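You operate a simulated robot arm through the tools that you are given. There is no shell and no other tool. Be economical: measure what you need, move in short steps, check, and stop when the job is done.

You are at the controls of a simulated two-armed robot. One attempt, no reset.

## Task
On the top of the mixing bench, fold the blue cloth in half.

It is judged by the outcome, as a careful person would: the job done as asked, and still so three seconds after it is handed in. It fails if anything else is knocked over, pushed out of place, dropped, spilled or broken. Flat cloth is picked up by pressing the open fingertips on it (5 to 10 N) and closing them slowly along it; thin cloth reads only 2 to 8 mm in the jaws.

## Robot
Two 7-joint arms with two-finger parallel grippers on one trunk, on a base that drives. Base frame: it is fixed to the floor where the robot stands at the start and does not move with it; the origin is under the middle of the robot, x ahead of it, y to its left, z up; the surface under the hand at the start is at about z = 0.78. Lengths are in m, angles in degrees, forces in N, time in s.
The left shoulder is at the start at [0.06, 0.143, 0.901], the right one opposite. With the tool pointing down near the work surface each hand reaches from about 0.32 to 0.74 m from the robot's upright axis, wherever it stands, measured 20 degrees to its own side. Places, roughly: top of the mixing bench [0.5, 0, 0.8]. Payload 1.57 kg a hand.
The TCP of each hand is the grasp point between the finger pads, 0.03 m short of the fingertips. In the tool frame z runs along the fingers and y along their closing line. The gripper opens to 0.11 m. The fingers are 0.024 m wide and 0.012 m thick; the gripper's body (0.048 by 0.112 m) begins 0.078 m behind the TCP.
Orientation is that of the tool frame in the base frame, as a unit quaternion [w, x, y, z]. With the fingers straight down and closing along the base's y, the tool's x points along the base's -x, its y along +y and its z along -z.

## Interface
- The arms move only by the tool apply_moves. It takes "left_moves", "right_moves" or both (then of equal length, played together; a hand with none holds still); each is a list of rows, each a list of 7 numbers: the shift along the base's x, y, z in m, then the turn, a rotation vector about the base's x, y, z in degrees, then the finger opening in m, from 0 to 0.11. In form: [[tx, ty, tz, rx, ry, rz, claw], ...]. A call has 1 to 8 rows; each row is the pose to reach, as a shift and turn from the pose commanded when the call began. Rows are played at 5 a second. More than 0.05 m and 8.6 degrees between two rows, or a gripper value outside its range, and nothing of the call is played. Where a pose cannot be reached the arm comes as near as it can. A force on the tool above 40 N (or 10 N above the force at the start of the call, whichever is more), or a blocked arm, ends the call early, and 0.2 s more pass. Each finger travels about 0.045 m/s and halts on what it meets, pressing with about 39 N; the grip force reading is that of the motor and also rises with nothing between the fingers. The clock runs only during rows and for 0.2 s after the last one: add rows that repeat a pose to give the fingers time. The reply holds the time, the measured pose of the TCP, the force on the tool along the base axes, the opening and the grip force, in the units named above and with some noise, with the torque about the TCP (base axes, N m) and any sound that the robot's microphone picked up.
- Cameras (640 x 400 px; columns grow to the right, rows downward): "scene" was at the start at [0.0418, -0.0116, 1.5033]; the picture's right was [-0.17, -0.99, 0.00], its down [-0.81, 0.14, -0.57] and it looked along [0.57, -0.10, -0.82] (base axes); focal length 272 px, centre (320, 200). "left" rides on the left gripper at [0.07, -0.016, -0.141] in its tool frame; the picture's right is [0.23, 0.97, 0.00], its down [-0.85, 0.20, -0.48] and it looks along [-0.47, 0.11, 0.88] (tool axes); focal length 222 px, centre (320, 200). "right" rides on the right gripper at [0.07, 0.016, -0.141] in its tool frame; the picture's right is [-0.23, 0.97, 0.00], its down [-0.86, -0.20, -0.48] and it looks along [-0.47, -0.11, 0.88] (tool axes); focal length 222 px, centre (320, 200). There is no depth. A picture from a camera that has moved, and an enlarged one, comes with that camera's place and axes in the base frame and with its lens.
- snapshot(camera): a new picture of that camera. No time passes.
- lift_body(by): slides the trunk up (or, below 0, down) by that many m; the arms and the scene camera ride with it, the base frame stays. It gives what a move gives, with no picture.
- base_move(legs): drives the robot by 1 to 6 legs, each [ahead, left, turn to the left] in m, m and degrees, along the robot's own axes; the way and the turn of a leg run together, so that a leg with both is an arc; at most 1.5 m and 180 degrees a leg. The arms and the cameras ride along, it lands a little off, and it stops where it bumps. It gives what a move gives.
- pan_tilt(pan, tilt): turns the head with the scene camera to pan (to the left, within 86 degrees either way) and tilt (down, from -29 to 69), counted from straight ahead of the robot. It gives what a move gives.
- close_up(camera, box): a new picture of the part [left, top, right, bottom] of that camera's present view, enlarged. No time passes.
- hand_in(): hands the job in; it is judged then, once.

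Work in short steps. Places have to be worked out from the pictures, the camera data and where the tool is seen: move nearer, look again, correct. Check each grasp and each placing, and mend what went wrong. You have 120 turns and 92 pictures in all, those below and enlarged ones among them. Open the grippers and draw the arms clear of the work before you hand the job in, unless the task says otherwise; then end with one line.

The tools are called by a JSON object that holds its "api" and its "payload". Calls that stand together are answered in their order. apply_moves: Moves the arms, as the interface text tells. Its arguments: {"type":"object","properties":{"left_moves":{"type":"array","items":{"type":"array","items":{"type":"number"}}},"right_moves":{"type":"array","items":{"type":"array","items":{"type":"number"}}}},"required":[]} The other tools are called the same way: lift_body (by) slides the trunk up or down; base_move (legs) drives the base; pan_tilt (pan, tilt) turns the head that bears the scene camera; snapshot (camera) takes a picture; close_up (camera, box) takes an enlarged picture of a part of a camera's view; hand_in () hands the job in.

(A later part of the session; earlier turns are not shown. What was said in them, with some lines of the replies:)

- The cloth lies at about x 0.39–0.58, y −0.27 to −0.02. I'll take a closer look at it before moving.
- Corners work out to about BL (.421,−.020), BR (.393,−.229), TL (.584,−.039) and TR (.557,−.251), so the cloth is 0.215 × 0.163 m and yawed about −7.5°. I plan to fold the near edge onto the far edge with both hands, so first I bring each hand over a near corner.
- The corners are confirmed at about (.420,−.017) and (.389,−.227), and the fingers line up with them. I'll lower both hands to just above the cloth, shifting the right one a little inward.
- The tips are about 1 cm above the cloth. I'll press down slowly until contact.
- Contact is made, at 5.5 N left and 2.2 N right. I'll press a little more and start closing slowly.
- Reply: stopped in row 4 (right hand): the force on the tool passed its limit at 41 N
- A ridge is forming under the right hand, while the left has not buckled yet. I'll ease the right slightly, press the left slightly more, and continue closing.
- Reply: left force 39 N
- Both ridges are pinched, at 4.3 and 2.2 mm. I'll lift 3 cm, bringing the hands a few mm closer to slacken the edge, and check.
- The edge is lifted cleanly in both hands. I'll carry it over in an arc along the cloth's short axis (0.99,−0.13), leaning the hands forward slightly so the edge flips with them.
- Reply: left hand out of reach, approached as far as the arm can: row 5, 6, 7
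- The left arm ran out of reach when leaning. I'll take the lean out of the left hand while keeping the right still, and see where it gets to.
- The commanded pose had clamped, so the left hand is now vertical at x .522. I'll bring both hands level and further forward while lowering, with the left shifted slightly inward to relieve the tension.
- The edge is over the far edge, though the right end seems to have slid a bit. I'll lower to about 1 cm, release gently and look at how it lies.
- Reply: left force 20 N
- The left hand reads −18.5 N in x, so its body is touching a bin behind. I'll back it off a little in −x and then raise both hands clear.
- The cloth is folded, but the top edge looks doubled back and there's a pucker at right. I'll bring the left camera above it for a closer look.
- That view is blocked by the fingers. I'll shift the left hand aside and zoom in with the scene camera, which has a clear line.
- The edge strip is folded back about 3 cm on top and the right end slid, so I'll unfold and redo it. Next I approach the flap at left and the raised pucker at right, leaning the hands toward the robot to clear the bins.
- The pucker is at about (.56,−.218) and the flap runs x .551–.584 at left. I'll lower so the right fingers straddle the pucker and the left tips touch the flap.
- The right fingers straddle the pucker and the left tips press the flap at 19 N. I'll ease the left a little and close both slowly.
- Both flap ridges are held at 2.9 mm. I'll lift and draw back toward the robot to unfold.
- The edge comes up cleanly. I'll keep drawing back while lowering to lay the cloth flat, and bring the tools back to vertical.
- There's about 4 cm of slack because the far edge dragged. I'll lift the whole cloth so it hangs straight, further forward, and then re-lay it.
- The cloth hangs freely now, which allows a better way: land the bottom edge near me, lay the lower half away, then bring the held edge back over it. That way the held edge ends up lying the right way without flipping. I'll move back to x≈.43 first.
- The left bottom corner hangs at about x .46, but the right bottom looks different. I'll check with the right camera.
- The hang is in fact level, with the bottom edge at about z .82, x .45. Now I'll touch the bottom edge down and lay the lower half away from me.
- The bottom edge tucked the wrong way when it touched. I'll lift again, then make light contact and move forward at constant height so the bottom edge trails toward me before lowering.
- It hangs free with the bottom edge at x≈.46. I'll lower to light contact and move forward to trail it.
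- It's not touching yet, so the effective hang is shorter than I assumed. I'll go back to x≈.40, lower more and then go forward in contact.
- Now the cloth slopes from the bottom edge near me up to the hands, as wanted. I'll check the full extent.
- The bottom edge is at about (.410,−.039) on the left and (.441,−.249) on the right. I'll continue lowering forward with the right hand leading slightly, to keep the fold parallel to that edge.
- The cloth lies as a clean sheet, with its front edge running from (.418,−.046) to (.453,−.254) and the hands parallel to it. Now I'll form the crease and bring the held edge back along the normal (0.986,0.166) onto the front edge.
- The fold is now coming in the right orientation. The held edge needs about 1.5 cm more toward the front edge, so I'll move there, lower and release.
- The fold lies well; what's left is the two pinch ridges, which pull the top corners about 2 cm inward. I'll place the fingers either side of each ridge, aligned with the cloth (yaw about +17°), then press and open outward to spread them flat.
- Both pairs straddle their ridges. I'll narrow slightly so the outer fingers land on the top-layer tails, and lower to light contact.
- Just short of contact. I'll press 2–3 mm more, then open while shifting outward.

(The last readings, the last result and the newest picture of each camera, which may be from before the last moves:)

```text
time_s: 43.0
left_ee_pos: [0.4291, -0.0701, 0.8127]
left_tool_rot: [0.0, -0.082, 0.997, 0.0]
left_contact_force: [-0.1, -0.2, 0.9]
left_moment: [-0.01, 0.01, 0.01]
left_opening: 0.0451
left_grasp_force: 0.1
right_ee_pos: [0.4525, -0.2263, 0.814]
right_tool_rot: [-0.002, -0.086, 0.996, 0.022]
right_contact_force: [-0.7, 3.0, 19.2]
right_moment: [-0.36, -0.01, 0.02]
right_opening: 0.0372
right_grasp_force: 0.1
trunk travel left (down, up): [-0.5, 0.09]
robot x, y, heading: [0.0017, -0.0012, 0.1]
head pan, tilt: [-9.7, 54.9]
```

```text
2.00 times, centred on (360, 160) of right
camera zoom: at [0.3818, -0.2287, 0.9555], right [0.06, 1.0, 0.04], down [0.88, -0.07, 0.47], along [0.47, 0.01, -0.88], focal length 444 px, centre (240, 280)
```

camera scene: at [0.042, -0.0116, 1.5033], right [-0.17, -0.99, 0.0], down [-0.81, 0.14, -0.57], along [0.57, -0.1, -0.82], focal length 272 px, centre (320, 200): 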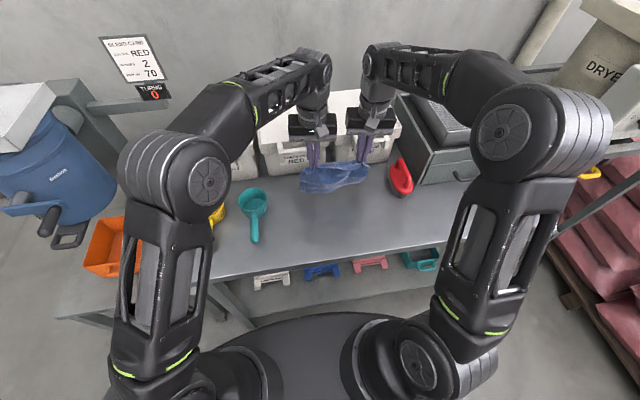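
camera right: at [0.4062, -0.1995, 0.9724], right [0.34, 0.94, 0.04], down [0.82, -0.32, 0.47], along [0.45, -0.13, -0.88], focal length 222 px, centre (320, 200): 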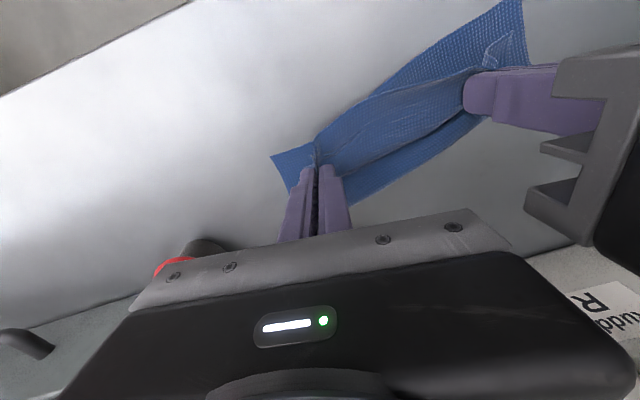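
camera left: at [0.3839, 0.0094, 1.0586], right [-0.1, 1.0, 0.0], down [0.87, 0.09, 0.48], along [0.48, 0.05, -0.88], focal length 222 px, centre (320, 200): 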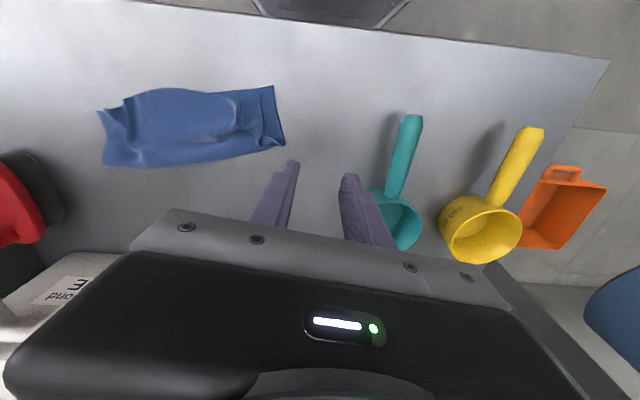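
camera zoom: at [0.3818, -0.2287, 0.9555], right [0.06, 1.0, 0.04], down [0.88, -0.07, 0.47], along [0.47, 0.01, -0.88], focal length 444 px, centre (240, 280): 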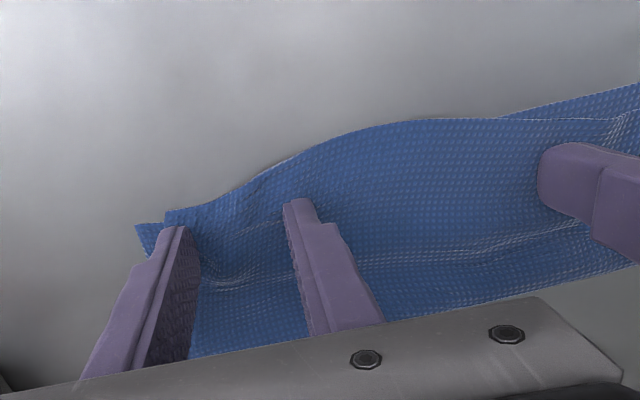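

Excellent: both ridges spread flat and the corners now nearly coincide. I'll lift the hands straight up and away, then look.

{"api": "apply_moves", "payload": {"left_moves": [[0, 0, 0.01, 0, 0, 0, 0.045], [0, 0, 0.04, 0, 0, 0, 0.045], [0, 0.02, 0.08, 0, 0, 0, 0.045], [0.01, 0.05, 0.1, 0, 0, 0, 0.045], [0.02, 0.085, 0.11, 0, 0, 0, 0.045]], "right_moves": [[0, 0, 0.01, 0, 0, 0, 0.041], [0, 0, 0.04, 0, 0, 0, 0.041], [0, -0.02, 0.08, 0, 0, 0, 0.041], [0.01, -0.05, 0.1, 0, 0, 0, 0.041], [0.02, -0.085, 0.11, 0, 0, 0, 0.041]]}}

{"api": "close_up", "payload": {"camera": "scene", "box": [280, 180, 400, 255]}}

{"api": "close_up", "payload": {"camera": "right", "box": [320, 20, 640, 220]}}

```text
time_s: 44.2
left_ee_pos: [0.4503, 0.0148, 0.9191]
left_tool_rot: [0.0, -0.081, 0.997, 0.0]
left_contact_force: [0.3, -0.3, 0.2]
left_moment: [0.01, 0.0, 0.03]
left_opening: 0.045
left_grasp_force: 0.0
right_ee_pos: [0.4751, -0.3075, 0.9209]
right_tool_rot: [-0.003, -0.088, 0.996, 0.023]
right_contact_force: [-0.5, 0.0, -0.3]
right_moment: [0.01, 0.03, -0.01]
right_opening: 0.0408
right_grasp_force: 0.1
trunk travel left (down, up): [-0.5, 0.09]
robot x, y, heading: [0.0053, 0.0016, -0.1]
head pan, tilt: [-9.7, 54.9]
```

```text
5.33 times, centred on (340, 218) of scene
camera zoom: at [0.0419, -0.0113, 1.5033], right [-0.17, -0.99, 0.0], down [-0.81, 0.14, -0.57], along [0.57, -0.1, -0.82], focal length 1451 px, centre (213, 107)
```

zoom: 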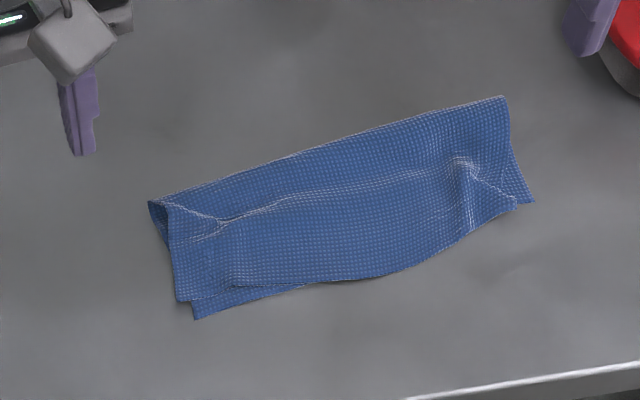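

```text
2.00 times, centred on (480, 120) of right
camera zoom: at [0.4057, -0.311, 1.0637], right [0.06, 1.0, 0.04], down [0.88, -0.07, 0.47], along [0.47, 0.01, -0.88], focal length 444 px, centre (0, 360)
```

zoom: 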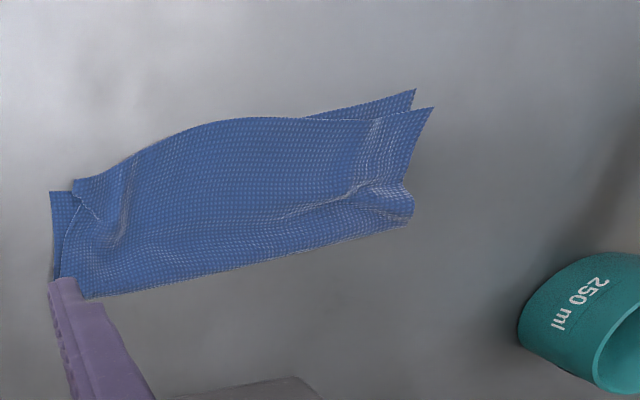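

The cloth is folded in half with edges and corners within about 1 cm. I'll draw the arms well clear and check the whole scene.

{"api": "apply_moves", "payload": {"left_moves": [[0, 0.03, 0.03, 0, 0, 0, 0.07], [0, 0.06, 0.06, 0, 0, 0, 0.1], [0, 0.09, 0.09, 0, 0, 0, 0.11], [0, 0.1, 0.1, 0, 0, 0, 0.11], [0, 0.1, 0.1, 0, 0, 0, 0.11]], "right_moves": [[0, -0.01, 0.04, 0, 0, 0, 0.041], [0, -0.03, 0.08, 0, 0, 0, 0.06], [0, -0.05, 0.1, 0, 0, 0, 0.08], [0, -0.06, 0.1, 0, 0, 0, 0.1], [0, -0.06, 0.1, 0, 0, 0, 0.1]]}}

{"api": "snapshot", "payload": {"camera": "scene"}}

{"api": "close_up", "payload": {"camera": "scene", "box": [280, 180, 400, 255]}}

```text
time_s: 45.4
left_ee_pos: [0.4532, 0.1129, 1.0205]
left_tool_rot: [0.0, -0.083, 0.997, 0.0]
left_contact_force: [-0.3, -0.5, 0.1]
left_moment: [-0.02, 0.0, 0.0]
left_opening: 0.11
left_grasp_force: 0.1
right_ee_pos: [0.4725, -0.3696, 1.0223]
right_tool_rot: [-0.003, -0.087, 0.996, 0.022]
right_contact_force: [1.0, -0.1, 1.2]
right_moment: [0.05, -0.02, 0.01]
right_opening: 0.0999
right_grasp_force: 0.1
trunk travel left (down, up): [-0.5, 0.09]
robot x, y, heading: [0.0017, -0.0038, -0.3]
head pan, tilt: [-9.7, 54.9]
```

```text
26 pictures are left
camera scene: at [0.0418, -0.0115, 1.5034], right [-0.17, -0.99, 0.0], down [-0.81, 0.14, -0.57], along [0.57, -0.1, -0.82], focal length 272 px, centre (320, 200)
```

scene: 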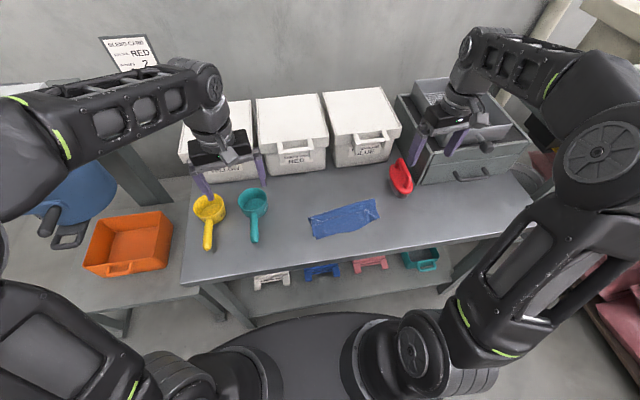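

```text
5.33 times, centred on (340, 218) of scene
camera zoom: at [0.0418, -0.0115, 1.5034], right [-0.17, -0.99, 0.0], down [-0.81, 0.14, -0.57], along [0.57, -0.1, -0.82], focal length 1451 px, centre (213, 107)
```

zoom: 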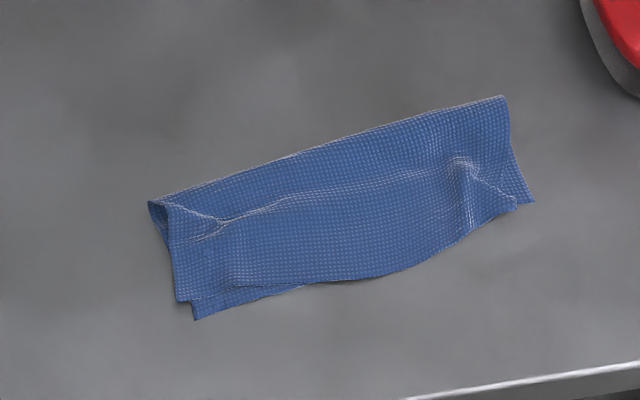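

The cloth is neatly halved, nothing else looks displaced, and the arms are clear with grippers open. Handing in.

{"api": "hand_in", "payload": {}}

```text
The job is handed in.
```

The blue cloth lies folded in half on the mixing bench, edges and corners within about 1 cm and a few soft wrinkles left; the left hand briefly pressed a bin at about 18 N, but nothing looks moved.
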